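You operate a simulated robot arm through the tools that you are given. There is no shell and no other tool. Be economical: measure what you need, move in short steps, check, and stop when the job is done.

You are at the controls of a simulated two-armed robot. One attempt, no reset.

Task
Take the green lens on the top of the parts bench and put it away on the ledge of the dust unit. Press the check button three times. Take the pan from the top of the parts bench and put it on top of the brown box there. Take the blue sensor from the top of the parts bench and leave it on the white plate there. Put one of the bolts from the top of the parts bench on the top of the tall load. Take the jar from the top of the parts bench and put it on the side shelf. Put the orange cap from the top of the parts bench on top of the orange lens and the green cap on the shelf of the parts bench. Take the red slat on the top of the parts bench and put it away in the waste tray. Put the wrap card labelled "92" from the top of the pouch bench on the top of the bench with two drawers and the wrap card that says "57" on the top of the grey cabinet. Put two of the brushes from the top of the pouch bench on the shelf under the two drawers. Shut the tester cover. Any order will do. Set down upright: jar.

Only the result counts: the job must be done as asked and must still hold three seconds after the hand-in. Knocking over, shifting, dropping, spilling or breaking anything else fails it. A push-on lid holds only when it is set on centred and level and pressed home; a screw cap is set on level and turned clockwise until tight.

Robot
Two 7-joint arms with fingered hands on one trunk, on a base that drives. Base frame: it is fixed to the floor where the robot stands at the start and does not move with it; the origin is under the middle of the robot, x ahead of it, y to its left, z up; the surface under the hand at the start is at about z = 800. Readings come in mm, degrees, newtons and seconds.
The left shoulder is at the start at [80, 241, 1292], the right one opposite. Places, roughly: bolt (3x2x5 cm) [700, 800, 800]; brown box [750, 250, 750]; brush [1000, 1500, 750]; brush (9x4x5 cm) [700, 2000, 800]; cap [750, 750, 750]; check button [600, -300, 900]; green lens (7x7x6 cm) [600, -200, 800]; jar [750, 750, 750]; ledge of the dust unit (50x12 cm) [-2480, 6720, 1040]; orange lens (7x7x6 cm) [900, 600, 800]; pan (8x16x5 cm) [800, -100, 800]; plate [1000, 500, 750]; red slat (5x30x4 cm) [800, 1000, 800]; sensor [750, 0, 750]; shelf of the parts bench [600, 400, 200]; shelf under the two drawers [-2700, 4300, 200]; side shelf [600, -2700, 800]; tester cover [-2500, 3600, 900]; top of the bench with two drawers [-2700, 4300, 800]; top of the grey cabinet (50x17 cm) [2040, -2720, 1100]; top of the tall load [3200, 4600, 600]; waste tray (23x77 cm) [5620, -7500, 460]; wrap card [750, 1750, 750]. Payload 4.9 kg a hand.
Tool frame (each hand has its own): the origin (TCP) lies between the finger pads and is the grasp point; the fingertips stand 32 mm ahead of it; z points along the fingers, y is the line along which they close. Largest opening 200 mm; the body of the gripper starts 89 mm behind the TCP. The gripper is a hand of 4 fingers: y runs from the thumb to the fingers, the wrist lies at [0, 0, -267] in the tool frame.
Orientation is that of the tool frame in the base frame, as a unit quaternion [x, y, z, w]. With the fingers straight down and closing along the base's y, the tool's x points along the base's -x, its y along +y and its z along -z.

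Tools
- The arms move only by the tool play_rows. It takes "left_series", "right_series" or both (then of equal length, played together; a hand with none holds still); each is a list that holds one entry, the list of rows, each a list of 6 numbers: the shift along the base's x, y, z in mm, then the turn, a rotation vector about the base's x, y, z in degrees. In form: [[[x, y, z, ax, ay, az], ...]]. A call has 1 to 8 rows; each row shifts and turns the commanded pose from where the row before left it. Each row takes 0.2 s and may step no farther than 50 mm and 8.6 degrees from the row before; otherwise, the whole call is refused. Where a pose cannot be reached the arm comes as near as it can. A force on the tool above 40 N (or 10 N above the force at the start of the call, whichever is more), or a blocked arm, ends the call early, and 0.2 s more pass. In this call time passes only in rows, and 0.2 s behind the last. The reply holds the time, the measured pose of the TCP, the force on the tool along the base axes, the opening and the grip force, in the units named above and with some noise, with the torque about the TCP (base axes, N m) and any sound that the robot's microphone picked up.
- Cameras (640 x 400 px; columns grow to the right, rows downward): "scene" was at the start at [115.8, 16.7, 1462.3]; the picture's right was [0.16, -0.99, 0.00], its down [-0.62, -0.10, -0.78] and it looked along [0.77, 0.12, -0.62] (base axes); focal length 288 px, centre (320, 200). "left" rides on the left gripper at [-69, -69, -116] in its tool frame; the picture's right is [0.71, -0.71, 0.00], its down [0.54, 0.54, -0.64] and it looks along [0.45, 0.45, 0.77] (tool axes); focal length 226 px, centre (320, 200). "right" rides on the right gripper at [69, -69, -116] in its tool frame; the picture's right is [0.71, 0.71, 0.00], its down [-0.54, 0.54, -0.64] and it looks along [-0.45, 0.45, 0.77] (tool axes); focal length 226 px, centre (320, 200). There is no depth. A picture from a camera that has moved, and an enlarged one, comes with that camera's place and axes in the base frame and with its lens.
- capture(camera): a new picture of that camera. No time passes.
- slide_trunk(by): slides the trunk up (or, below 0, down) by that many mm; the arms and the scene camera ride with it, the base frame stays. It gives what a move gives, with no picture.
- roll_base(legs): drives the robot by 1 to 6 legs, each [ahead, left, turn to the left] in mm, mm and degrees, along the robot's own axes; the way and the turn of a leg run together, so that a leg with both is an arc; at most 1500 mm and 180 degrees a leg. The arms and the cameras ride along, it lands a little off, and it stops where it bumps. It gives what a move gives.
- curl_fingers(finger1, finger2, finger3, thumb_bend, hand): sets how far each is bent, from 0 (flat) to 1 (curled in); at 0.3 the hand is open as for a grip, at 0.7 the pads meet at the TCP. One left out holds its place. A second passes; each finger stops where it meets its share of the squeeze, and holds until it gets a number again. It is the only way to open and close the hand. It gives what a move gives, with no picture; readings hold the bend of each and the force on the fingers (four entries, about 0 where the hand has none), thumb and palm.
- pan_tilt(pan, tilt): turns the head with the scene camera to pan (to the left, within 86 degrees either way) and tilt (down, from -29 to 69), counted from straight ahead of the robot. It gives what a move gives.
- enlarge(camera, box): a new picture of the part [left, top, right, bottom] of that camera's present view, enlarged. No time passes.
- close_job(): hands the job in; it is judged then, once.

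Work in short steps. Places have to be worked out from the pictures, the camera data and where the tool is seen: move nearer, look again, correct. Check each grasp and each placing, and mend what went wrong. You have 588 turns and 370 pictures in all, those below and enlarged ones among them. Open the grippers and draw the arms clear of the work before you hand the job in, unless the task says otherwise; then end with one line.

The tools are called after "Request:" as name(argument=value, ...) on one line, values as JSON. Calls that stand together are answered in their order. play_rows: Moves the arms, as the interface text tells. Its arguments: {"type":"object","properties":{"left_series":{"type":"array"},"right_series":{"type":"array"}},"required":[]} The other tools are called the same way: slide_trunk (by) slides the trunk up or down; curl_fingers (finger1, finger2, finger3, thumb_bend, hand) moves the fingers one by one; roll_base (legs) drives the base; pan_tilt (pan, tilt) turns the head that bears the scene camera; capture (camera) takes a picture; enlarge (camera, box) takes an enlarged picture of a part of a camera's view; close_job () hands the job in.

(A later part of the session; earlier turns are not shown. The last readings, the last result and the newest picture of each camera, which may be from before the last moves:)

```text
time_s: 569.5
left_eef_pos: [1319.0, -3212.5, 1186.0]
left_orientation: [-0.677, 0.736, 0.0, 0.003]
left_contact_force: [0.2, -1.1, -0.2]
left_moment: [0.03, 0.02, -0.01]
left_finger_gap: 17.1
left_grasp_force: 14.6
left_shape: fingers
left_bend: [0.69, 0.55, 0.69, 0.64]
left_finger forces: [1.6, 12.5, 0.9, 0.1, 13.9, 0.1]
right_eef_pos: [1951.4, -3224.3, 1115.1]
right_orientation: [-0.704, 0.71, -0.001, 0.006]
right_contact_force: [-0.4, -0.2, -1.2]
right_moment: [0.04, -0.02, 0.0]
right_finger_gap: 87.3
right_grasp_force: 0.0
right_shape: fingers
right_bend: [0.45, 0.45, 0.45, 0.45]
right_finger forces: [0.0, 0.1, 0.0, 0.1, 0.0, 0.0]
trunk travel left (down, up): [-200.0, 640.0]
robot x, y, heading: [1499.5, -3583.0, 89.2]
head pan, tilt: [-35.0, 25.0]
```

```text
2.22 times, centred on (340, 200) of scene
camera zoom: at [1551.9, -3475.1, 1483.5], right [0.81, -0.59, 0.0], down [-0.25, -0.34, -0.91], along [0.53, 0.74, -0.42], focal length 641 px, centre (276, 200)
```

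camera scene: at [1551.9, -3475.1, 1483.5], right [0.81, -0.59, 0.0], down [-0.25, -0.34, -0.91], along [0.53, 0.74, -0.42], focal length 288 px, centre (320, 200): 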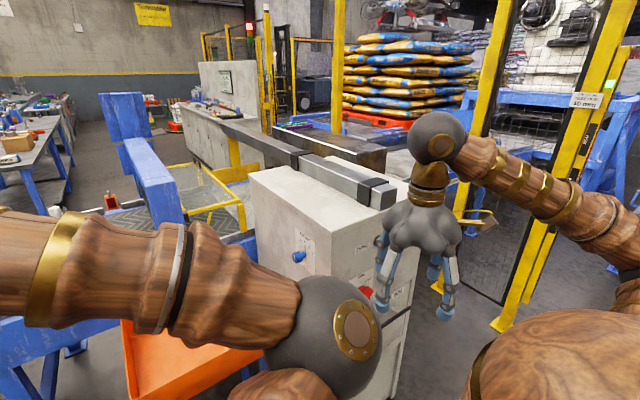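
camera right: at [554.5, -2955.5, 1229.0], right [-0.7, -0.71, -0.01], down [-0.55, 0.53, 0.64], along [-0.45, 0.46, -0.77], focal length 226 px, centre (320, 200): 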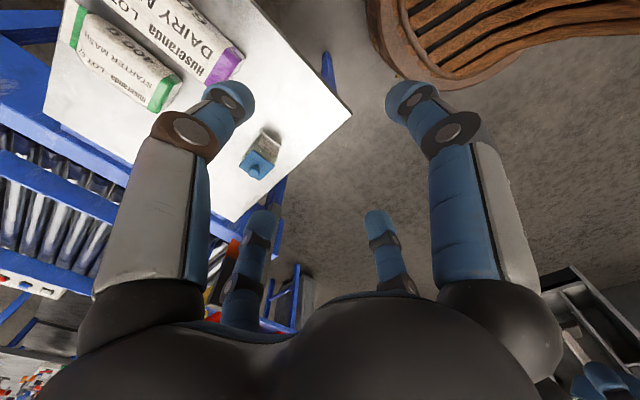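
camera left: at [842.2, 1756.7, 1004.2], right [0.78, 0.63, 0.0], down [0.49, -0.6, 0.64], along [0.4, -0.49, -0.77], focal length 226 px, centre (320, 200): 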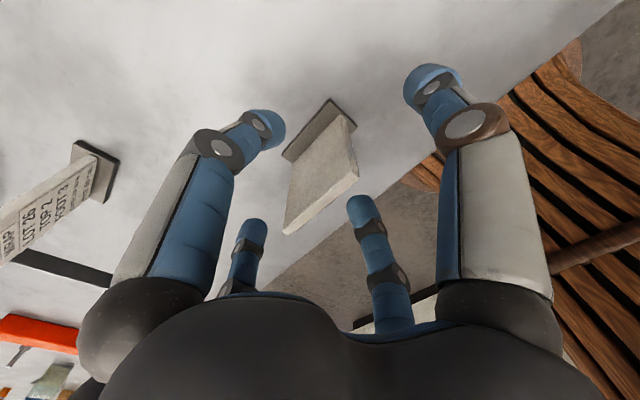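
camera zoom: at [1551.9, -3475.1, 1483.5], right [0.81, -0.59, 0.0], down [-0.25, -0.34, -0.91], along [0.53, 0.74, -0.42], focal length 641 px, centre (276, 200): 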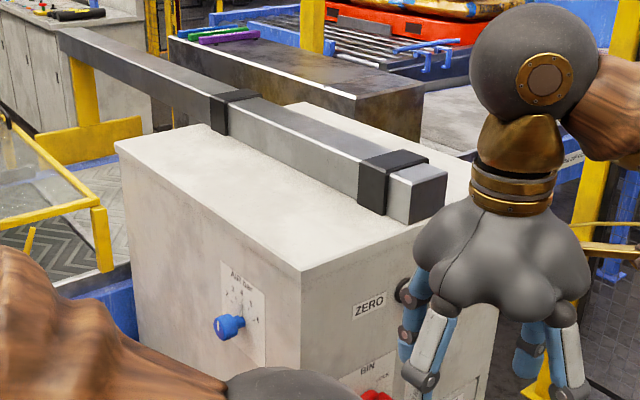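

The cabinet's free top strip is x 1945–2115 (a bar lies along x≥2117), y -2970…-2450, z≈1100. I raise the trunk 200 mm and position the robot at about (2200,-3450).

Request:
slide_trunk(by=200)

Request:
roll_base(legs=[[0, -700, 0.9], [130, 0, 0]])

Request:
pan_tilt(pan=0, tilt=45)

Request:
capture(camera="scene")

Request:
capture(camera="left")

```text
time_s: 571.6
left_eef_pos: [1317.5, -3211.1, 1385.0]
left_orientation: [-0.676, 0.736, 0.0, 0.002]
left_contact_force: [0.9, 0.6, 0.4]
left_moment: [-0.04, -0.01, 0.0]
left_finger_gap: 17.6
left_grasp_force: 14.0
left_shape: fingers
left_bend: [0.69, 0.55, 0.69, 0.64]
left_finger forces: [1.6, 12.3, 1.0, 0.1, 13.9, 0.0]
right_eef_pos: [1950.0, -3222.5, 1314.0]
right_orientation: [-0.705, 0.709, 0.0, 0.006]
right_contact_force: [0.7, -0.1, 0.8]
right_moment: [0.0, -0.01, 0.02]
right_finger_gap: 87.1
right_grasp_force: 0.1
right_shape: fingers
right_bend: [0.45, 0.45, 0.45, 0.45]
right_finger forces: [0.1, 0.0, 0.1, 0.0, 0.1, 0.0]
trunk travel left (down, up): [-400.0, 440.0]
robot x, y, heading: [1498.8, -3583.5, 89.3]
head pan, tilt: [-35.0, 25.0]
```

```text
time_s: 576.3
left_eef_pos: [2015.1, -3088.0, 1385.4]
left_orientation: [-0.68, 0.733, -0.001, 0.003]
left_contact_force: [-0.1, -0.3, -0.3]
left_moment: [0.02, 0.01, 0.02]
left_finger_gap: 17.4
left_grasp_force: 14.5
left_shape: fingers
left_bend: [0.69, 0.55, 0.69, 0.64]
left_finger forces: [1.6, 12.5, 1.0, 0.1, 14.0, 0.0]
right_eef_pos: [2645.9, -3094.3, 1314.2]
right_orientation: [-0.707, 0.707, 0.0, 0.006]
right_contact_force: [0.8, 0.3, 0.4]
right_moment: [0.01, 0.02, 0.04]
right_finger_gap: 87.2
right_grasp_force: 0.1
right_shape: fingers
right_bend: [0.45, 0.45, 0.45, 0.45]
right_finger forces: [0.0, 0.0, 0.0, 0.0, 0.1, 0.1]
trunk travel left (down, up): [-400.0, 440.0]
robot x, y, heading: [2191.3, -3453.8, 89.5]
head pan, tilt: [-35.0, 25.0]
```

```text
time_s: 577.4
left_eef_pos: [2013.1, -3087.3, 1385.3]
left_orientation: [-0.68, 0.733, -0.001, 0.003]
left_contact_force: [-0.6, -0.3, 0.1]
left_moment: [0.03, 0.01, -0.02]
left_finger_gap: 17.7
left_grasp_force: 14.5
left_shape: fingers
left_bend: [0.69, 0.55, 0.69, 0.64]
left_finger forces: [1.6, 12.4, 1.0, 0.0, 13.9, 0.0]
right_eef_pos: [2645.0, -3093.5, 1314.5]
right_orientation: [-0.707, 0.707, 0.0, 0.006]
right_contact_force: [-0.3, -0.3, 0.6]
right_moment: [0.01, 0.01, 0.0]
right_finger_gap: 86.9
right_grasp_force: 0.1
right_shape: fingers
right_bend: [0.45, 0.45, 0.45, 0.45]
right_finger forces: [0.0, 0.1, 0.0, 0.0, 0.0, 0.1]
trunk travel left (down, up): [-400.0, 440.0]
robot x, y, heading: [2196.3, -3453.7, 89.6]
head pan, tilt: [0.0, 45.0]
```

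```text
198 pictures are left
camera scene: at [2195.6, -3341.8, 1652.9], right [1.0, -0.01, 0.0], down [0.0, -0.71, -0.71], along [0.0, 0.71, -0.71], focal length 288 px, centre (320, 200)
```

scene: 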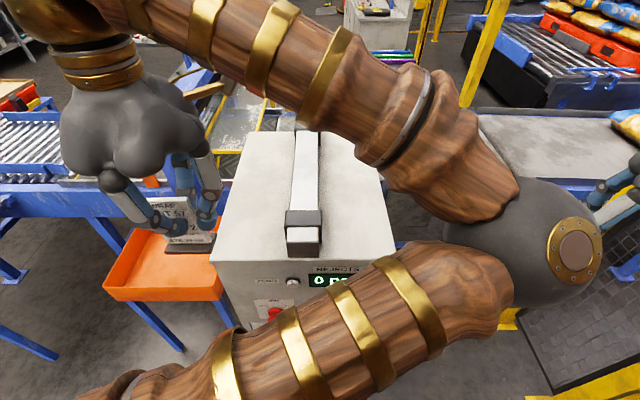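

```text
197 pictures are left
camera left: at [2085.8, -3024.4, 1502.2], right [0.65, -0.76, 0.0], down [-0.58, -0.5, 0.64], along [-0.48, -0.42, -0.77], focal length 226 px, centre (320, 200)
```

left: 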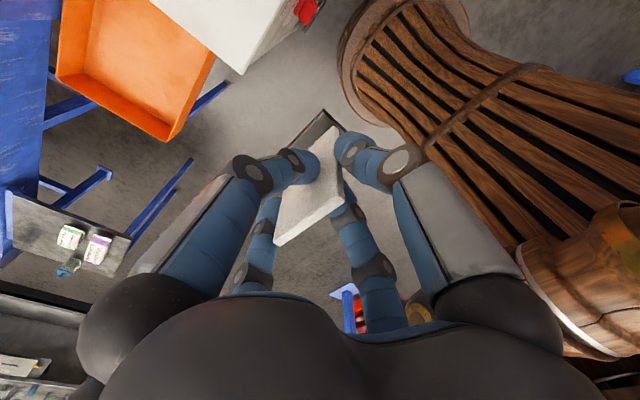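

Strip confirmed (x≈1935–2112). I extend the card over [2018,-2745] and lower.

Request:
play_rows(left_series=[[[1, 43, 0, 0, 0, 0], [1, 43, 0, 0, 0, 0], [1, 43, 0, 0, 0, 0], [1, 43, 0, 0, 0, 0], [1, 43, 0, 0, 0, 0], [0, 43, 0, 0, 0, 0], [0, 43, 0, 0, 0, 0], [0, 41, 0, 0, 0, 0]]])

Request:
play_rows(left_series=[[[0, 0, -45, 0, 0, 0], [0, 0, -45, 0, 0, 0], [0, 0, -40, 0, 0, 0], [0, 0, -20, 0, 0, 0]]])

Request:
capture(camera="left")

Request:
capture(camera="scene")

```text
time_s: 579.1
left_eef_pos: [2017.6, -2744.9, 1382.3]
left_orientation: [-0.681, 0.733, -0.002, 0.002]
left_contact_force: [0.6, 0.1, -2.1]
left_moment: [-0.02, 0.0, -0.01]
left_finger_gap: 17.3
left_grasp_force: 14.5
left_shape: fingers
left_bend: [0.69, 0.55, 0.69, 0.64]
left_finger forces: [1.7, 12.5, 0.9, 0.0, 13.9, 0.1]
right_eef_pos: [2644.1, -3090.5, 1312.9]
right_orientation: [0.708, -0.706, 0.001, -0.005]
right_contact_force: [-0.3, -0.9, -0.8]
right_moment: [0.0, -0.03, 0.01]
right_finger_gap: 87.2
right_grasp_force: 0.0
right_shape: fingers
right_bend: [0.45, 0.45, 0.45, 0.45]
right_finger forces: [0.1, 0.0, 0.0, 0.0, 0.0, 0.0]
trunk travel left (down, up): [-400.0, 440.0]
robot x, y, heading: [2193.7, -3451.3, 89.5]
head pan, tilt: [0.0, 45.0]
```

```text
time_s: 580.1
left_eef_pos: [2019.9, -2746.1, 1233.8]
left_orientation: [-0.68, 0.733, 0.0, 0.004]
left_contact_force: [-0.2, 0.7, -0.1]
left_moment: [-0.03, -0.03, 0.0]
left_finger_gap: 17.2
left_grasp_force: 13.9
left_shape: fingers
left_bend: [0.69, 0.55, 0.69, 0.64]
left_finger forces: [1.6, 12.5, 1.0, 0.0, 13.8, 0.0]
right_eef_pos: [2644.7, -3093.0, 1314.8]
right_orientation: [-0.707, 0.708, 0.0, 0.006]
right_contact_force: [0.5, -0.6, -0.3]
right_moment: [-0.02, -0.03, -0.02]
right_finger_gap: 86.9
right_grasp_force: 0.0
right_shape: fingers
right_bend: [0.45, 0.45, 0.45, 0.45]
right_finger forces: [0.1, 0.0, 0.0, 0.0, 0.0, 0.1]
trunk travel left (down, up): [-400.0, 440.0]
robot x, y, heading: [2193.8, -3459.3, 89.9]
head pan, tilt: [0.0, 45.0]
```

```text
196 pictures are left
camera left: at [2092.5, -2682.8, 1351.3], right [0.65, -0.76, 0.0], down [-0.58, -0.5, 0.64], along [-0.48, -0.42, -0.77], focal length 226 px, centre (320, 200)
```

left: 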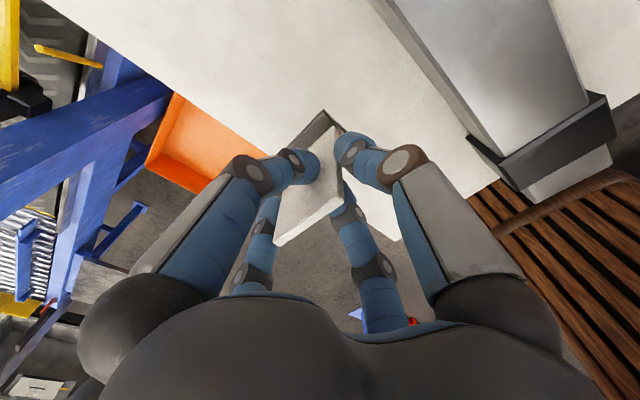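

```text
195 pictures are left
camera scene: at [2195.5, -3340.7, 1652.9], right [1.0, -0.01, 0.0], down [0.0, -0.71, -0.71], along [0.0, 0.71, -0.71], focal length 288 px, centre (320, 200)
```

scene: 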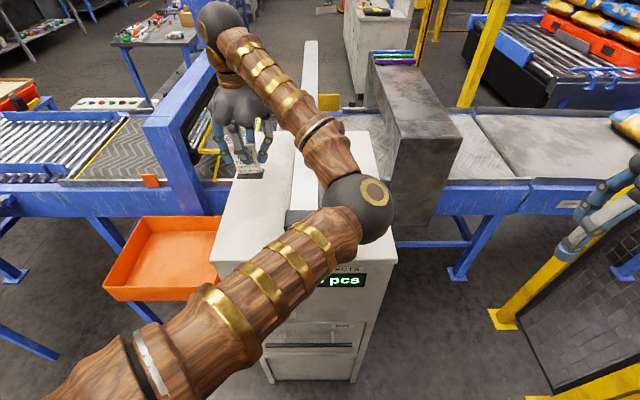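

Slightly near the left edge; I shift 15 mm toward the bar and lower to contact.

Request:
play_rows(left_series=[[[15, 0, -15, 0, 0, 0], [0, 0, -10, 0, 0, 0], [0, 0, -6, 0, 0, 0], [0, 0, -4, 0, 0, 0]]])

Request:
play_rows(left_series=[[[0, 0, -3, 0, 0, 0], [0, 0, -3, 0, 0, 0], [0, 0, -2, 0, 0, 0]]])

```text
time_s: 581.1
left_eef_pos: [2033.7, -2745.2, 1200.3]
left_orientation: [-0.68, 0.733, -0.001, 0.003]
left_contact_force: [0.4, 0.0, -1.1]
left_moment: [-0.02, -0.01, 0.01]
left_finger_gap: 17.3
left_grasp_force: 14.3
left_shape: fingers
left_bend: [0.69, 0.55, 0.69, 0.64]
left_finger forces: [1.6, 12.5, 1.0, 0.0, 13.8, 0.0]
right_eef_pos: [2646.1, -3094.3, 1314.2]
right_orientation: [0.707, -0.707, -0.001, -0.007]
right_contact_force: [0.2, -0.9, -0.2]
right_moment: [0.03, 0.01, 0.01]
right_finger_gap: 87.3
right_grasp_force: 0.1
right_shape: fingers
right_bend: [0.45, 0.45, 0.45, 0.45]
right_finger forces: [0.0, 0.0, 0.1, 0.1, 0.0, 0.0]
trunk travel left (down, up): [-400.0, 440.0]
robot x, y, heading: [2194.9, -3458.6, 89.8]
head pan, tilt: [0.0, 45.0]
```

```text
time_s: 582.0
left_eef_pos: [2033.0, -2745.0, 1190.7]
left_orientation: [-0.68, 0.733, -0.001, 0.003]
left_contact_force: [0.9, 0.6, -0.7]
left_moment: [0.04, -0.04, 0.03]
left_finger_gap: 17.4
left_grasp_force: 14.6
left_shape: fingers
left_bend: [0.69, 0.55, 0.69, 0.64]
left_finger forces: [1.5, 12.5, 1.1, 0.0, 13.8, 0.0]
right_eef_pos: [2645.9, -3091.9, 1313.9]
right_orientation: [-0.707, 0.707, 0.0, 0.005]
right_contact_force: [0.0, 0.6, 0.5]
right_moment: [-0.02, 0.01, -0.01]
right_finger_gap: 86.8
right_grasp_force: 0.0
right_shape: fingers
right_bend: [0.45, 0.45, 0.45, 0.45]
right_finger forces: [0.0, 0.0, 0.0, 0.1, 0.0, 0.0]
trunk travel left (down, up): [-400.0, 440.0]
robot x, y, heading: [2195.2, -3455.0, 89.8]
head pan, tilt: [0.0, 45.0]
```

Request:
play_rows(left_series=[[[0, 0, -3, 0, 0, 0], [0, 0, -2, 0, 0, 0], [0, 0, -2, 0, 0, 0]]])

```text
time_s: 582.8
left_eef_pos: [2035.0, -2745.3, 1184.9]
left_orientation: [-0.68, 0.733, 0.0, 0.003]
left_contact_force: [1.7, 1.8, 7.9]
left_moment: [0.08, 0.29, 0.0]
left_finger_gap: 17.2
left_grasp_force: 15.3
left_shape: fingers
left_bend: [0.69, 0.55, 0.69, 0.64]
left_finger forces: [2.9, 12.5, 0.9, 0.0, 15.1, 0.0]
right_eef_pos: [2647.6, -3094.4, 1313.9]
right_orientation: [-0.707, 0.707, 0.0, 0.006]
right_contact_force: [0.6, -0.9, 0.1]
right_moment: [-0.01, 0.0, 0.01]
right_finger_gap: 87.4
right_grasp_force: 0.1
right_shape: fingers
right_bend: [0.45, 0.45, 0.45, 0.45]
right_finger forces: [0.0, 0.0, 0.1, 0.1, 0.0, 0.0]
trunk travel left (down, up): [-400.0, 440.0]
robot x, y, heading: [2195.5, -3454.8, 89.7]
head pan, tilt: [0.0, 45.0]
```

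Contact. Release and rise straight up, then check.

Request:
curl_fingers(hand="left", finger1=0.6, finger2=0.45, finger3=0.6, thumb_bend=0.45)

Request:
play_rows(left_series=[[[0, 0, 15, 0, 0, 0], [0, 0, 40, 0, 0, 0], [0, 0, 45, 0, 0, 0], [0, 0, 45, 0, 0, 0], [0, -30, 30, 0, 0, 0], [0, -45, 0, 0, 0, 0], [0, -45, 0, 0, 0, 0], [0, -45, 0, 0, 0, 0]]])

Request:
play_rows(left_series=[[[0, -45, 0, 0, 0, 0], [0, -45, 0, 0, 0, 0], [0, -45, 0, 0, 0, 0], [0, -45, 0, 0, 0, 0]]])

Request:
pan_tilt(pan=12, tilt=40)

Request:
capture(camera="scene")

```text
time_s: 583.8
left_eef_pos: [2033.1, -2745.3, 1185.8]
left_orientation: [-0.68, 0.734, 0.0, 0.004]
left_contact_force: [0.3, -0.5, 0.8]
left_moment: [0.03, 0.01, 0.02]
left_finger_gap: 64.9
left_grasp_force: 0.0
left_shape: fingers
left_bend: [0.6, 0.45, 0.6, 0.45]
left_finger forces: [0.0, 0.0, 0.0, 0.1, 0.0, 0.1]
right_eef_pos: [2646.4, -3093.0, 1313.4]
right_orientation: [-0.707, 0.708, 0.001, 0.006]
right_contact_force: [0.8, 0.2, 0.4]
right_moment: [-0.03, -0.01, 0.0]
right_finger_gap: 87.5
right_grasp_force: 0.0
right_shape: fingers
right_bend: [0.45, 0.45, 0.45, 0.45]
right_finger forces: [0.1, 0.1, 0.0, 0.0, 0.1, 0.0]
trunk travel left (down, up): [-400.0, 440.0]
robot x, y, heading: [2192.4, -3451.0, 89.7]
head pan, tilt: [0.0, 45.0]
```

```text
time_s: 585.5
left_eef_pos: [2037.0, -2908.7, 1358.7]
left_orientation: [-0.68, 0.733, 0.0, 0.003]
left_contact_force: [-0.4, 0.0, 0.1]
left_moment: [0.04, 0.03, -0.01]
left_finger_gap: 65.0
left_grasp_force: 0.1
left_shape: fingers
left_bend: [0.6, 0.45, 0.6, 0.45]
left_finger forces: [0.0, 0.0, 0.0, 0.0, 0.0, 0.0]
right_eef_pos: [2646.6, -3095.4, 1315.2]
right_orientation: [0.707, -0.707, -0.001, -0.007]
right_contact_force: [1.1, -0.7, 0.3]
right_moment: [0.02, 0.01, -0.04]
right_finger_gap: 87.4
right_grasp_force: 0.0
right_shape: fingers
right_bend: [0.45, 0.45, 0.45, 0.45]
right_finger forces: [0.1, 0.1, 0.1, 0.0, 0.0, 0.1]
trunk travel left (down, up): [-400.0, 440.0]
robot x, y, heading: [2192.8, -3456.6, 89.6]
head pan, tilt: [0.0, 45.0]
```

```text
time_s: 586.5
left_eef_pos: [2032.3, -3090.2, 1360.9]
left_orientation: [-0.68, 0.733, 0.0, 0.003]
left_contact_force: [0.0, -0.1, 0.0]
left_moment: [0.04, -0.01, 0.05]
left_finger_gap: 64.9
left_grasp_force: 0.1
left_shape: fingers
left_bend: [0.6, 0.45, 0.6, 0.45]
left_finger forces: [0.0, 0.1, 0.0, 0.1, 0.0, 0.0]
right_eef_pos: [2645.9, -3094.6, 1314.0]
right_orientation: [-0.707, 0.707, 0.001, 0.007]
right_contact_force: [0.1, -1.1, -0.4]
right_moment: [-0.01, 0.02, -0.01]
right_finger_gap: 87.1
right_grasp_force: 0.1
right_shape: fingers
right_bend: [0.45, 0.45, 0.45, 0.45]
right_finger forces: [0.0, 0.1, 0.0, 0.0, 0.0, 0.0]
trunk travel left (down, up): [-400.0, 440.0]
robot x, y, heading: [2193.5, -3455.1, 89.9]
head pan, tilt: [0.0, 45.0]
```

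```text
time_s: 587.3
left_eef_pos: [2032.8, -3088.0, 1360.5]
left_orientation: [-0.68, 0.733, 0.0, 0.003]
left_contact_force: [-1.1, 0.3, 0.2]
left_moment: [0.0, 0.0, 0.02]
left_finger_gap: 64.8
left_grasp_force: 0.0
left_shape: fingers
left_bend: [0.6, 0.45, 0.6, 0.45]
left_finger forces: [0.1, 0.1, 0.0, 0.0, 0.1, 0.0]
right_eef_pos: [2646.2, -3094.1, 1314.5]
right_orientation: [0.707, -0.707, -0.001, -0.007]
right_contact_force: [-1.0, -0.4, 0.1]
right_moment: [-0.02, 0.03, -0.01]
right_finger_gap: 87.0
right_grasp_force: 0.1
right_shape: fingers
right_bend: [0.45, 0.45, 0.45, 0.45]
right_finger forces: [0.0, 0.1, 0.1, 0.0, 0.1, 0.1]
trunk travel left (down, up): [-400.0, 440.0]
robot x, y, heading: [2193.7, -3454.6, 89.6]
head pan, tilt: [12.0, 40.0]
```

```text
194 pictures are left
camera scene: at [2177.9, -3339.6, 1660.1], right [0.98, 0.2, 0.0], down [0.13, -0.63, -0.77], along [-0.15, 0.75, -0.64], focal length 288 px, centre (320, 200)
```

scene: 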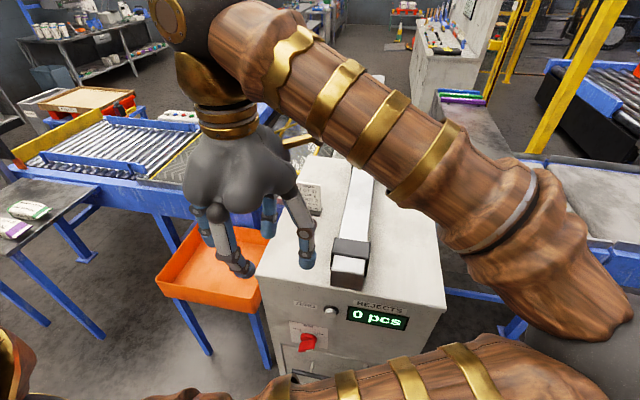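

Card 57 stands on the cabinet. Before fetching the slat, I look toward the waste tray's direction from here.

Request:
roll_base(legs=[[-500, 0, 0], [0, 0, -140]])

Request:
pan_tilt(pan=0, tilt=15)

Request:
capture(camera="scene")

```text
time_s: 596.0
left_eef_pos: [2547.8, -4141.2, 1358.9]
left_orientation: [0.466, 0.885, -0.003, 0.001]
left_contact_force: [0.3, 0.2, -0.2]
left_moment: [0.02, -0.01, 0.02]
left_finger_gap: 65.1
left_grasp_force: 0.1
left_shape: fingers
left_bend: [0.6, 0.45, 0.6, 0.45]
left_finger forces: [0.0, 0.0, 0.0, 0.0, 0.0, 0.0]
right_eef_pos: [2063.6, -4522.3, 1313.2]
right_orientation: [0.433, 0.901, -0.005, 0.002]
right_contact_force: [0.1, 0.1, -1.1]
right_moment: [-0.02, 0.03, -0.01]
right_finger_gap: 87.2
right_grasp_force: 0.1
right_shape: fingers
right_bend: [0.45, 0.45, 0.45, 0.45]
right_finger forces: [0.0, 0.0, 0.0, 0.0, 0.0, 0.2]
trunk travel left (down, up): [-400.0, 440.0]
robot x, y, heading: [2191.6, -3956.0, -51.6]
head pan, tilt: [12.0, 40.0]
```

```text
time_s: 596.9
left_eef_pos: [2545.7, -4140.8, 1359.8]
left_orientation: [0.466, 0.885, -0.004, 0.0]
left_contact_force: [-0.3, -0.1, -0.6]
left_moment: [-0.01, -0.02, -0.03]
left_finger_gap: 65.0
left_grasp_force: 0.0
left_shape: fingers
left_bend: [0.6, 0.45, 0.6, 0.45]
left_finger forces: [0.1, 0.1, 0.1, 0.1, 0.0, 0.1]
right_eef_pos: [2064.2, -4521.5, 1313.6]
right_orientation: [0.433, 0.901, -0.007, 0.003]
right_contact_force: [-0.4, 0.1, -0.5]
right_moment: [0.0, 0.0, 0.01]
right_finger_gap: 87.0
right_grasp_force: 0.1
right_shape: fingers
right_bend: [0.45, 0.45, 0.45, 0.45]
right_finger forces: [0.0, 0.1, 0.1, 0.0, 0.1, 0.0]
trunk travel left (down, up): [-400.0, 440.0]
robot x, y, heading: [2192.9, -3957.0, -51.5]
head pan, tilt: [0.0, 15.0]
```

```text
193 pictures are left
camera scene: at [2267.1, -4050.2, 1699.6], right [-0.78, -0.62, 0.0], down [-0.16, 0.2, -0.97], along [0.6, -0.76, -0.26], focal length 288 px, centre (320, 200)
```

scene: 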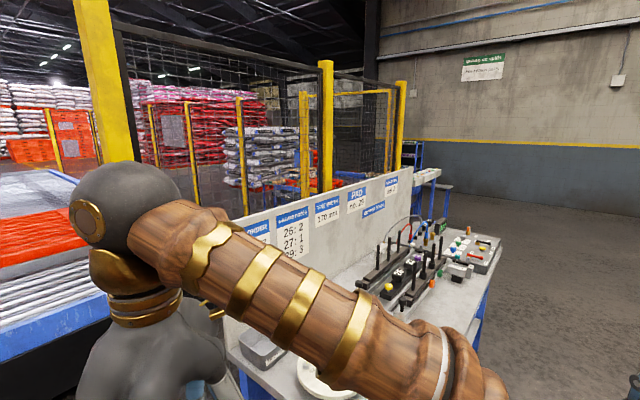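

The tray lies beyond a bench and fence there; I will explore that with the slat in hand. Now drive back to the front of the parts bench.

Request:
slide_trunk(by=-200)

Request:
roll_base(legs=[[0, 0, -128.5], [1200, 0, 0], [1200, 0, 0], [1140, 0, 0], [0, 0, -90], [1200, 0, 0]])

Request:
roll_base(legs=[[1200, 0, 0], [1200, 0, 0]])

```text
time_s: 599.1
left_eef_pos: [2546.7, -4141.4, 1159.6]
left_orientation: [0.466, 0.885, -0.002, 0.001]
left_contact_force: [0.6, 0.4, 0.1]
left_moment: [0.03, -0.03, 0.01]
left_finger_gap: 64.8
left_grasp_force: 0.0
left_shape: fingers
left_bend: [0.6, 0.45, 0.6, 0.45]
left_finger forces: [0.0, 0.1, 0.0, 0.0, 0.1, 0.1]
right_eef_pos: [2063.5, -4522.5, 1114.3]
right_orientation: [0.433, 0.901, -0.006, 0.002]
right_contact_force: [-0.5, 0.4, -0.3]
right_moment: [-0.03, -0.03, 0.03]
right_finger_gap: 87.0
right_grasp_force: 0.1
right_shape: fingers
right_bend: [0.45, 0.45, 0.45, 0.45]
right_finger forces: [0.0, 0.0, 0.0, 0.0, 0.0, 0.1]
trunk travel left (down, up): [-200.0, 640.0]
robot x, y, heading: [2187.0, -3956.1, -51.8]
head pan, tilt: [0.0, 15.0]
```

```text
time_s: 630.9
left_eef_pos: [-1435.7, -2331.7, 1160.3]
left_orientation: [-0.67, 0.742, -0.001, 0.003]
left_contact_force: [-0.4, -0.3, 0.5]
left_moment: [0.04, 0.01, -0.01]
left_finger_gap: 64.9
left_grasp_force: 0.0
left_shape: fingers
left_bend: [0.6, 0.45, 0.6, 0.45]
left_finger forces: [0.0, 0.1, 0.1, 0.0, 0.1, 0.0]
right_eef_pos: [-823.2, -2352.2, 1115.0]
right_orientation: [-0.698, 0.716, 0.0, 0.006]
right_contact_force: [0.5, 0.4, 0.1]
right_moment: [0.04, 0.0, -0.02]
right_finger_gap: 87.3
right_grasp_force: 0.1
right_shape: fingers
right_bend: [0.45, 0.45, 0.45, 0.45]
right_finger forces: [0.0, 0.1, 0.0, 0.1, 0.0, 0.0]
trunk travel left (down, up): [-200.0, 640.0]
robot x, y, heading: [-1284.2, -2704.1, 88.6]
head pan, tilt: [0.0, 15.0]
```

```text
time_s: 642.8
left_eef_pos: [-1366.3, 90.4, 1160.6]
left_orientation: [-0.666, 0.746, 0.0, 0.003]
left_contact_force: [-0.4, -0.6, 1.0]
left_moment: [-0.04, -0.01, 0.0]
left_finger_gap: 64.7
left_grasp_force: 0.1
left_shape: fingers
left_bend: [0.6, 0.45, 0.6, 0.45]
left_finger forces: [0.1, 0.1, 0.0, 0.0, 0.0, 0.1]
right_eef_pos: [-754.0, 63.7, 1114.2]
right_orientation: [-0.694, 0.72, -0.001, 0.006]
right_contact_force: [0.2, -0.9, 0.3]
right_moment: [0.01, 0.0, 0.03]
right_finger_gap: 87.1
right_grasp_force: 0.2
right_shape: fingers
right_bend: [0.45, 0.45, 0.45, 0.45]
right_finger forces: [0.0, 0.0, 0.1, 0.0, 0.0, 0.0]
trunk travel left (down, up): [-200.0, 640.0]
robot x, y, heading: [-1215.1, -281.3, 87.6]
head pan, tilt: [0.0, 15.0]
```

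Request:
roll_base(legs=[[1045, 0, 0], [0, 0, -87.6], [1160, 0, 0]])

Request:
pan_tilt(pan=10, tilt=42)

Request:
capture(camera="scene")

```text
time_s: 657.4
left_eef_pos: [353.2, 911.0, 1160.3]
left_orientation: [0.036, 0.999, -0.003, 0.002]
left_contact_force: [-0.1, 0.9, 0.0]
left_moment: [0.0, 0.03, -0.04]
left_finger_gap: 64.7
left_grasp_force: 0.0
left_shape: fingers
left_bend: [0.6, 0.45, 0.6, 0.45]
left_finger forces: [0.0, 0.0, 0.0, 0.1, 0.0, 0.0]
right_eef_pos: [349.9, 299.2, 1114.7]
right_orientation: [-0.002, 1.0, -0.004, 0.004]
right_contact_force: [0.6, 0.0, 1.3]
right_moment: [-0.02, 0.01, -0.02]
right_finger_gap: 87.2
right_grasp_force: 0.1
right_shape: fingers
right_bend: [0.45, 0.45, 0.45, 0.45]
right_finger forces: [0.0, 0.0, 0.0, 0.1, 0.0, 0.0]
trunk travel left (down, up): [-200.0, 640.0]
robot x, y, heading: [-18.7, 747.2, -0.2]
head pan, tilt: [0.0, 15.0]
```

```text
time_s: 658.3
left_eef_pos: [351.8, 911.3, 1158.9]
left_orientation: [0.035, 0.999, -0.003, 0.001]
left_contact_force: [0.4, 0.1, -0.1]
left_moment: [0.0, 0.01, 0.01]
left_finger_gap: 65.0
left_grasp_force: 0.1
left_shape: fingers
left_bend: [0.6, 0.45, 0.6, 0.45]
left_finger forces: [0.0, 0.0, 0.1, 0.0, 0.0, 0.1]
right_eef_pos: [348.8, 297.9, 1114.8]
right_orientation: [-0.001, 1.0, -0.004, 0.005]
right_contact_force: [-0.6, -0.2, -0.6]
right_moment: [-0.02, 0.01, -0.02]
right_finger_gap: 87.2
right_grasp_force: 0.1
right_shape: fingers
right_bend: [0.45, 0.45, 0.45, 0.45]
right_finger forces: [0.1, 0.0, 0.1, 0.1, 0.0, 0.0]
trunk travel left (down, up): [-200.0, 640.0]
robot x, y, heading: [-14.4, 748.2, -0.1]
head pan, tilt: [10.0, 42.0]
```

```text
192 pictures are left
camera scene: at [98.0, 764.7, 1457.3], right [0.17, -0.99, 0.0], down [-0.66, -0.11, -0.74], along [0.73, 0.13, -0.67], focal length 288 px, centre (320, 200)
```

scene: 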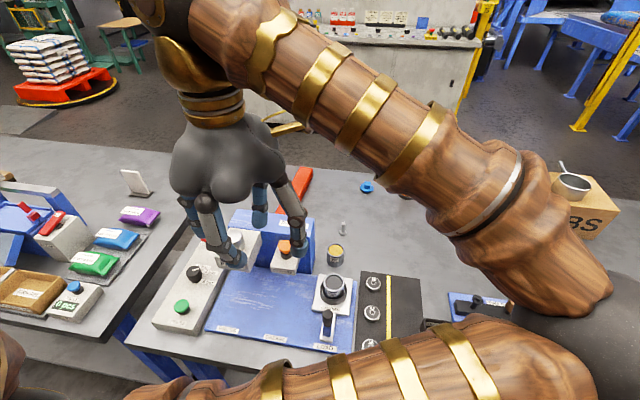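

I move the left hand over the slat to see its exact pose, with the two end fingers flattened so only thumb and finger2 will pinch it.

Request:
curl_fingers(hand="left", finger1=0.0, finger2=0.45, finger3=0.0, thumb_bend=0.45)

Request:
play_rows(left_series=[[[47, 7, 0, 0, 0, 0], [47, 7, 0, 0, 0, 0], [47, 7, 0, 0, 0, 0], [47, 7, 0, 0, 0, 0], [47, 7, 0, 0, 0, 0], [47, 7, 0, 0, 0, 0], [47, 7, 0, 0, 0, 0], [47, 7, 0, 0, 0, 0]]])

Request:
play_rows(left_series=[[[47, 9, 0, 0, 0, -4], [40, 9, 0, 0, 0, 0]]])

Request:
capture(camera="left")

```text
time_s: 659.3
left_eef_pos: [352.3, 912.3, 1159.1]
left_orientation: [0.035, 0.999, -0.003, 0.002]
left_contact_force: [0.0, 0.1, 1.0]
left_moment: [0.03, -0.03, -0.01]
left_finger_gap: 144.8
left_grasp_force: 0.0
left_shape: fingers
left_bend: [0.01, 0.45, 0.01, 0.45]
left_finger forces: [0.1, 0.0, 0.0, 0.0, 0.0, 0.1]
right_eef_pos: [349.5, 297.5, 1112.4]
right_orientation: [-0.002, 1.0, -0.004, 0.005]
right_contact_force: [-0.5, 0.4, -0.2]
right_moment: [0.01, -0.03, 0.03]
right_finger_gap: 87.1
right_grasp_force: 0.1
right_shape: fingers
right_bend: [0.45, 0.45, 0.45, 0.45]
right_finger forces: [0.0, 0.0, 0.0, 0.0, 0.0, 0.0]
trunk travel left (down, up): [-200.0, 640.0]
robot x, y, heading: [-12.8, 746.5, -0.2]
head pan, tilt: [10.0, 42.0]
```

```text
time_s: 661.1
left_eef_pos: [730.0, 969.4, 1160.5]
left_orientation: [0.035, 0.999, -0.003, 0.001]
left_contact_force: [0.0, 0.7, -0.4]
left_moment: [-0.03, 0.06, -0.03]
left_finger_gap: 145.2
left_grasp_force: 0.0
left_shape: fingers
left_bend: [0.01, 0.45, 0.01, 0.45]
left_finger forces: [0.1, 0.0, 0.1, 0.0, 0.1, 0.0]
right_eef_pos: [350.9, 298.3, 1114.4]
right_orientation: [-0.001, 1.0, -0.005, 0.003]
right_contact_force: [0.3, 0.6, -0.1]
right_moment: [-0.02, 0.01, -0.03]
right_finger_gap: 87.3
right_grasp_force: 0.0
right_shape: fingers
right_bend: [0.45, 0.45, 0.45, 0.45]
right_finger forces: [0.0, 0.1, 0.0, 0.0, 0.1, 0.0]
trunk travel left (down, up): [-200.0, 640.0]
robot x, y, heading: [-15.6, 746.0, -0.1]
head pan, tilt: [10.0, 42.0]
```

```text
time_s: 661.7
left_eef_pos: [817.4, 987.9, 1161.4]
left_orientation: [0.071, 0.997, -0.004, 0.001]
left_contact_force: [1.3, 0.5, -1.1]
left_moment: [0.0, -0.01, 0.01]
left_finger_gap: 145.1
left_grasp_force: 0.0
left_shape: fingers
left_bend: [0.01, 0.45, 0.01, 0.45]
left_finger forces: [0.0, 0.0, 0.0, 0.1, 0.0, 0.0]
right_eef_pos: [351.6, 298.2, 1114.8]
right_orientation: [-0.002, 1.0, -0.006, 0.004]
right_contact_force: [0.2, -0.3, -0.1]
right_moment: [-0.01, 0.04, 0.05]
right_finger_gap: 87.4
right_grasp_force: 0.0
right_shape: fingers
right_bend: [0.45, 0.45, 0.45, 0.45]
right_finger forces: [0.0, 0.0, 0.1, 0.0, 0.1, 0.1]
trunk travel left (down, up): [-200.0, 640.0]
robot x, y, heading: [-17.3, 748.3, -0.0]
head pan, tilt: [10.0, 42.0]
```

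```text
191 pictures are left
camera left: at [874.2, 910.8, 1277.1], right [-0.8, -0.6, 0.0], down [-0.46, 0.62, 0.64], along [-0.39, 0.51, -0.77], focal length 226 px, centre (320, 200)
```

left: 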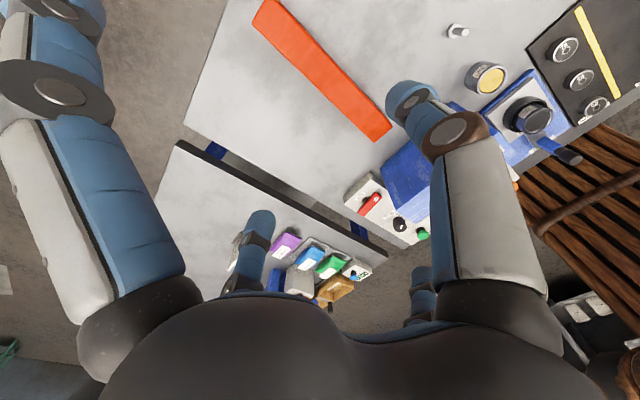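

Slat runs from [671,982] to [938,963] (yaw -4°). I align over [815,972] and descend.

Request:
play_rows(left_series=[[[0, -8, -45, 0, 0, 4], [0, -8, -45, 0, 0, 0], [0, 0, -45, 0, 0, 0], [0, 0, -45, 0, 0, 0], [0, 0, -45, 0, 0, 0]]])

Request:
capture(camera="left")

Request:
enlarge(camera="scene", box=[200, 110, 400, 260])

```text
time_s: 662.9
left_eef_pos: [814.9, 969.8, 934.3]
left_orientation: [0.034, 0.999, -0.002, 0.002]
left_contact_force: [-0.3, -0.3, -0.2]
left_moment: [-0.01, 0.05, 0.0]
left_finger_gap: 145.1
left_grasp_force: 0.0
left_shape: fingers
left_bend: [0.01, 0.45, 0.01, 0.45]
left_finger forces: [0.1, 0.0, 0.1, 0.0, 0.1, 0.0]
right_eef_pos: [349.8, 297.9, 1113.5]
right_orientation: [-0.002, 1.0, -0.004, 0.003]
right_contact_force: [0.0, -0.3, 0.1]
right_moment: [0.03, 0.03, -0.03]
right_finger_gap: 87.4
right_grasp_force: 0.0
right_shape: fingers
right_bend: [0.45, 0.45, 0.45, 0.45]
right_finger forces: [0.0, 0.0, 0.1, 0.0, 0.0, 0.0]
trunk travel left (down, up): [-200.0, 640.0]
robot x, y, heading: [-16.5, 751.6, 0.0]
head pan, tilt: [10.0, 42.0]
```

```text
190 pictures are left
camera left: at [878.8, 895.8, 1051.0], right [-0.76, -0.66, 0.0], down [-0.5, 0.58, 0.64], along [-0.42, 0.48, -0.77], focal length 226 px, centre (320, 200)
```

left: 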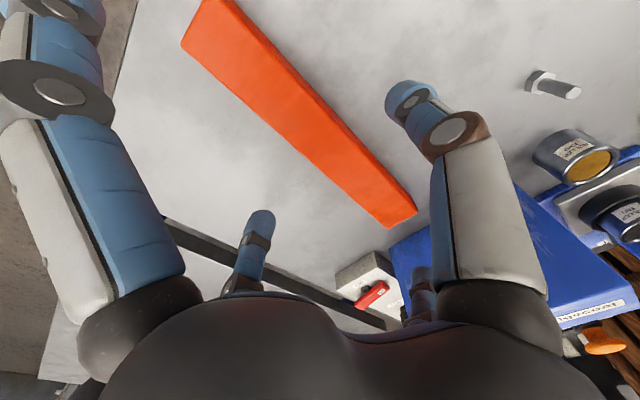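

```text
2.67 times, centred on (300, 185) of scene
camera zoom: at [99.0, 765.1, 1457.2], right [0.17, -0.99, 0.0], down [-0.66, -0.12, -0.74], along [0.73, 0.13, -0.67], focal length 769 px, centre (373, 240)
```

zoom: 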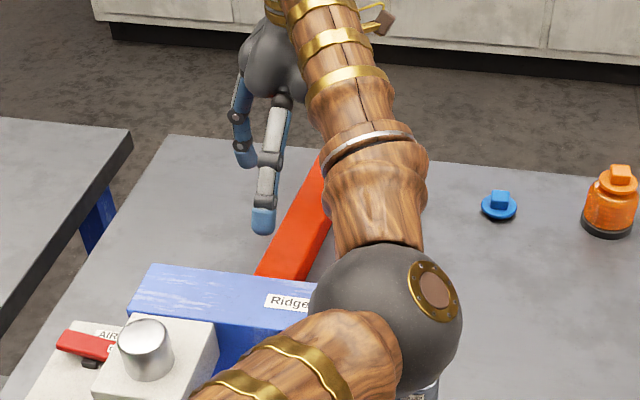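

Centred over the slat. Descend to TCP z≈857 (flat fingers stay just above the slat) and pinch.

Request:
play_rows(left_series=[[[0, 0, -40, 0, 0, 0], [0, 0, -25, 0, 0, 0], [0, 0, -12, 0, 0, 0]]])

Request:
curl_fingers(hand="left", finger2=0.7, thumb_bend=0.7)

Request:
capture(camera="left")

```text
time_s: 663.7
left_eef_pos: [815.6, 969.1, 856.6]
left_orientation: [0.036, 0.999, -0.003, 0.002]
left_contact_force: [0.0, -0.5, -0.5]
left_moment: [-0.01, 0.01, 0.03]
left_finger_gap: 145.1
left_grasp_force: 0.1
left_shape: fingers
left_bend: [0.01, 0.45, 0.01, 0.45]
left_finger forces: [0.0, 0.0, 0.0, 0.1, 0.1, 0.0]
right_eef_pos: [349.2, 298.2, 1113.9]
right_orientation: [-0.002, 1.0, -0.004, 0.004]
right_contact_force: [0.4, -0.4, -0.8]
right_moment: [-0.06, 0.02, 0.01]
right_finger_gap: 87.4
right_grasp_force: 0.0
right_shape: fingers
right_bend: [0.45, 0.45, 0.45, 0.45]
right_finger forces: [0.0, 0.0, 0.1, 0.0, 0.0, 0.0]
trunk travel left (down, up): [-200.0, 640.0]
robot x, y, heading: [-14.5, 747.5, 0.0]
head pan, tilt: [10.0, 42.0]
```

```text
time_s: 664.7
left_eef_pos: [816.0, 968.3, 858.5]
left_orientation: [0.035, 0.999, -0.002, 0.002]
left_contact_force: [1.2, -1.5, 4.2]
left_moment: [0.1, -0.03, 0.01]
left_finger_gap: 129.4
left_grasp_force: 12.1
left_shape: fingers
left_bend: [0.01, 0.59, 0.01, 0.65]
left_finger forces: [0.0, 10.8, 0.0, 0.0, 12.6, 0.0]
right_eef_pos: [349.0, 298.0, 1113.7]
right_orientation: [-0.002, 1.0, -0.004, 0.004]
right_contact_force: [-0.1, -0.7, -0.7]
right_moment: [0.02, 0.02, 0.03]
right_finger_gap: 87.5
right_grasp_force: 0.2
right_shape: fingers
right_bend: [0.45, 0.45, 0.45, 0.45]
right_finger forces: [0.1, 0.0, 0.1, 0.0, 0.0, 0.0]
trunk travel left (down, up): [-200.0, 640.0]
robot x, y, heading: [-14.4, 745.9, -0.1]
head pan, tilt: [10.0, 42.0]
```

```text
188 pictures are left
camera left: at [878.4, 895.8, 974.1], right [-0.76, -0.66, 0.0], down [-0.5, 0.58, 0.64], along [-0.42, 0.48, -0.77], focal length 226 px, centre (320, 200)
```

left: 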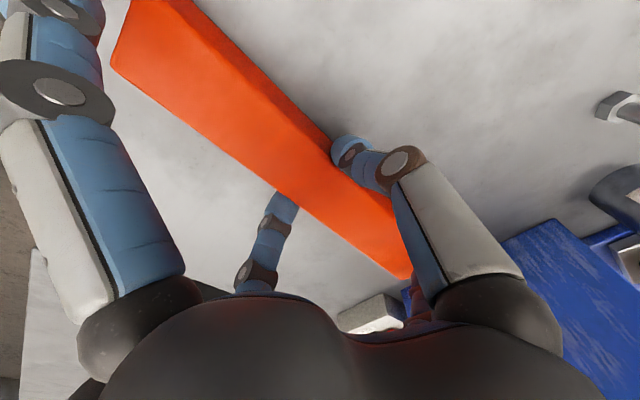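

Pinched at ≈12 N. Lift carefully.

Request:
play_rows(left_series=[[[0, 0, 8, 0, 0, 0], [0, 0, 20, 0, 0, 0], [0, 0, 35, 0, 0, 0], [0, 0, 45, 0, 0, 0], [0, 0, 45, 0, 0, 0], [0, 0, 45, 0, 0, 0], [0, 0, 45, 0, 0, 0], [0, 0, 45, 0, 0, 0]]])

Request:
capture(camera="left")

Request:
capture(camera="scene")

```text
time_s: 666.5
left_eef_pos: [814.5, 970.5, 1148.0]
left_orientation: [0.035, 0.999, -0.004, 0.002]
left_contact_force: [-1.3, -0.2, -2.8]
left_moment: [-0.01, -0.06, 0.0]
left_finger_gap: 129.0
left_grasp_force: 10.2
left_shape: fingers
left_bend: [0.01, 0.59, 0.01, 0.66]
left_finger forces: [0.0, 10.7, 0.0, 0.0, 10.6, 0.0]
right_eef_pos: [348.3, 296.5, 1114.4]
right_orientation: [-0.001, 1.0, -0.005, 0.004]
right_contact_force: [0.0, 0.8, 0.6]
right_moment: [0.0, -0.05, -0.03]
right_finger_gap: 86.9
right_grasp_force: 0.0
right_shape: fingers
right_bend: [0.45, 0.45, 0.45, 0.45]
right_finger forces: [0.0, 0.1, 0.0, 0.0, 0.1, 0.0]
trunk travel left (down, up): [-200.0, 640.0]
robot x, y, heading: [-17.4, 748.1, -0.0]
head pan, tilt: [10.0, 42.0]
```

```text
187 pictures are left
camera left: at [877.3, 897.6, 1264.5], right [-0.76, -0.66, 0.0], down [-0.5, 0.58, 0.64], along [-0.42, 0.48, -0.77], focal length 226 px, centre (320, 200)
```

left: 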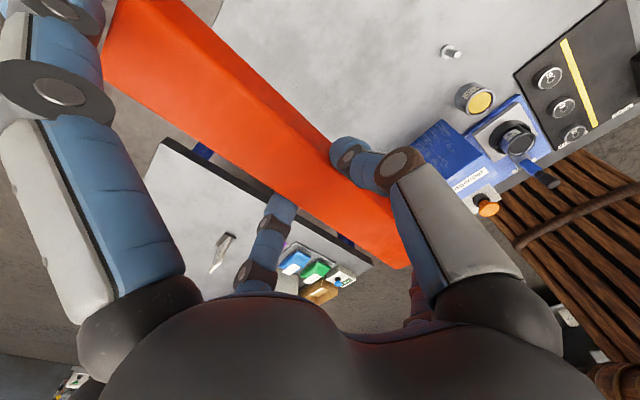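

```text
186 pictures are left
camera scene: at [96.9, 764.6, 1457.2], right [0.17, -0.99, 0.0], down [-0.66, -0.11, -0.74], along [0.73, 0.13, -0.67], focal length 288 px, centre (320, 200)
```

scene: 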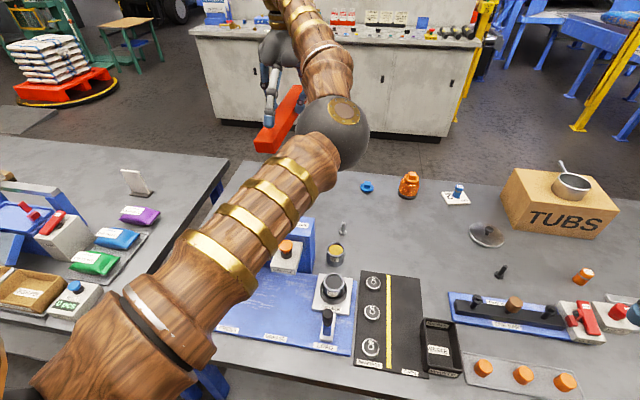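

Slat is secure. I pull it in and drive: back, then along x≈-1250 to y≈-4300, then east.

Request:
play_rows(left_series=[[[-45, -2, 0, 0, 0, 0], [-45, -2, 0, 0, 0, 0], [-45, -2, 0, 0, 0, 0], [-45, -2, 0, 0, 0, 0], [-45, -2, 0, 0, 0, 0], [-45, -2, 0, 0, 0, 0], [-40, 0, 0, 0, 0, 0]]])

Request:
roll_base(legs=[[-1250, 0, 0], [0, 0, -90], [1300, 0, 0], [1300, 0, 0], [1300, 0, 0], [1200, 0, 0]])

Request:
roll_base(legs=[[0, 0, 90], [1300, 0, 0], [1100, 0, 0]])

Request:
pan_tilt(pan=-35, tilt=15)

Request:
capture(camera="scene")

```text
time_s: 668.1
left_eef_pos: [502.1, 956.6, 1145.9]
left_orientation: [0.036, 0.999, -0.002, 0.001]
left_contact_force: [-0.1, 0.0, -1.6]
left_moment: [-0.02, -0.03, -0.01]
left_finger_gap: 129.4
left_grasp_force: 10.3
left_shape: fingers
left_bend: [0.0, 0.59, 0.01, 0.66]
left_finger forces: [0.2, 10.5, 0.0, 0.0, 10.4, 0.1]
right_eef_pos: [348.4, 297.7, 1114.7]
right_orientation: [-0.001, 1.0, -0.004, 0.003]
right_contact_force: [0.3, -0.7, -0.4]
right_moment: [0.03, -0.01, -0.01]
right_finger_gap: 87.3
right_grasp_force: 0.2
right_shape: fingers
right_bend: [0.45, 0.45, 0.45, 0.45]
right_finger forces: [0.1, 0.1, 0.0, 0.1, 0.0, 0.0]
trunk travel left (down, up): [-200.0, 640.0]
robot x, y, heading: [-15.0, 746.6, -0.1]
head pan, tilt: [10.0, 42.0]
```

```text
time_s: 702.4
left_eef_pos: [-1179.5, -4903.1, 1145.1]
left_orientation: [0.745, 0.668, -0.004, -0.001]
left_contact_force: [0.7, 0.2, -2.6]
left_moment: [-0.03, 0.02, -0.02]
left_finger_gap: 129.0
left_grasp_force: 9.9
left_shape: fingers
left_bend: [0.0, 0.59, 0.01, 0.66]
left_finger forces: [0.0, 10.4, 0.1, 0.1, 10.2, 0.1]
right_eef_pos: [-1831.6, -4724.4, 1114.1]
right_orientation: [0.72, 0.694, -0.006, 0.0]
right_contact_force: [-1.0, -0.2, -0.8]
right_moment: [0.0, 0.0, 0.03]
right_finger_gap: 87.2
right_grasp_force: 0.0
right_shape: fingers
right_bend: [0.45, 0.45, 0.45, 0.45]
right_finger forces: [0.1, 0.1, 0.1, 0.0, 0.0, 0.0]
trunk travel left (down, up): [-200.0, 640.0]
robot x, y, heading: [-1367.2, -4376.2, -92.5]
head pan, tilt: [10.0, 42.0]
```

```text
time_s: 712.5
left_eef_pos: [445.6, -4237.5, 1144.9]
left_orientation: [0.056, 0.998, -0.003, 0.001]
left_contact_force: [-0.3, 0.6, -2.3]
left_moment: [-0.01, -0.03, 0.0]
left_finger_gap: 129.3
left_grasp_force: 10.2
left_shape: fingers
left_bend: [0.0, 0.59, 0.01, 0.66]
left_finger forces: [0.2, 10.3, 0.0, 0.0, 10.0, 0.0]
right_eef_pos: [264.9, -4890.6, 1113.8]
right_orientation: [0.02, 1.0, -0.005, 0.003]
right_contact_force: [-0.4, 0.0, -0.2]
right_moment: [-0.03, -0.01, 0.0]
right_finger_gap: 87.1
right_grasp_force: 0.1
right_shape: fingers
right_bend: [0.45, 0.45, 0.45, 0.45]
right_finger forces: [0.0, 0.0, 0.1, 0.0, 0.0, 0.0]
trunk travel left (down, up): [-200.0, 640.0]
robot x, y, heading: [-85.7, -4425.9, -2.2]
head pan, tilt: [10.0, 42.0]
stopped in leg 2: the robot was blocked; the commanded pose is now the measured one
```

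```text
time_s: 713.7
left_eef_pos: [447.0, -4236.9, 1145.5]
left_orientation: [0.056, 0.998, -0.003, 0.002]
left_contact_force: [0.5, -0.2, -2.6]
left_moment: [0.0, -0.07, 0.0]
left_finger_gap: 129.1
left_grasp_force: 10.5
left_shape: fingers
left_bend: [0.0, 0.59, 0.01, 0.66]
left_finger forces: [0.3, 10.2, 0.1, 0.0, 10.0, 0.0]
right_eef_pos: [265.1, -4888.3, 1114.3]
right_orientation: [0.017, 1.0, -0.005, 0.005]
right_contact_force: [0.0, -0.1, 0.7]
right_moment: [-0.01, -0.02, -0.01]
right_finger_gap: 87.3
right_grasp_force: 0.1
right_shape: fingers
right_bend: [0.45, 0.45, 0.45, 0.45]
right_finger forces: [0.0, 0.1, 0.0, 0.0, 0.0, 0.0]
trunk travel left (down, up): [-200.0, 640.0]
robot x, y, heading: [-79.1, -4424.3, -2.3]
head pan, tilt: [-35.0, 15.0]
```

```text
185 pictures are left
camera scene: at [24.3, -4480.4, 1499.6], right [-0.61, -0.8, 0.0], down [-0.21, 0.16, -0.97], along [0.77, -0.59, -0.26], focal length 288 px, centre (320, 200)
```

scene: 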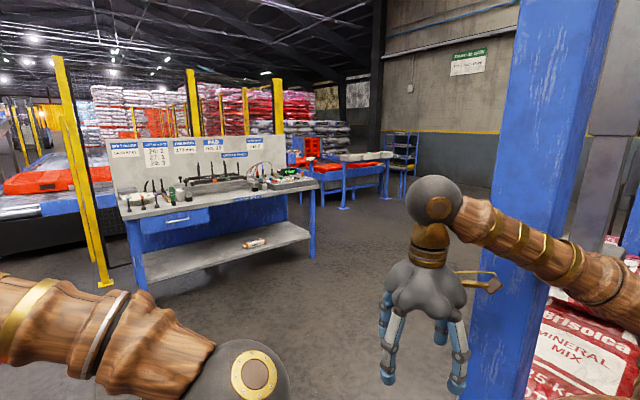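

The gantry post stopped me. I zoom toward the expected tray direction.

Request:
enlarge(camera="scene", box=[200, 110, 440, 260])

```text
2.67 times, centred on (320, 185) of scene
camera zoom: at [24.3, -4480.4, 1499.6], right [-0.61, -0.8, 0.0], down [-0.21, 0.16, -0.97], along [0.77, -0.59, -0.26], focal length 769 px, centre (320, 240)
```

zoom: 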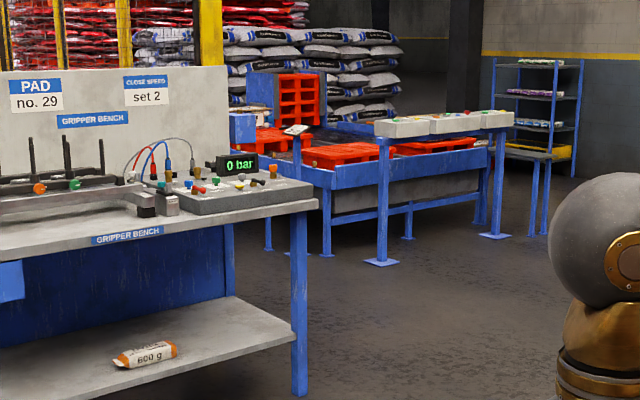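

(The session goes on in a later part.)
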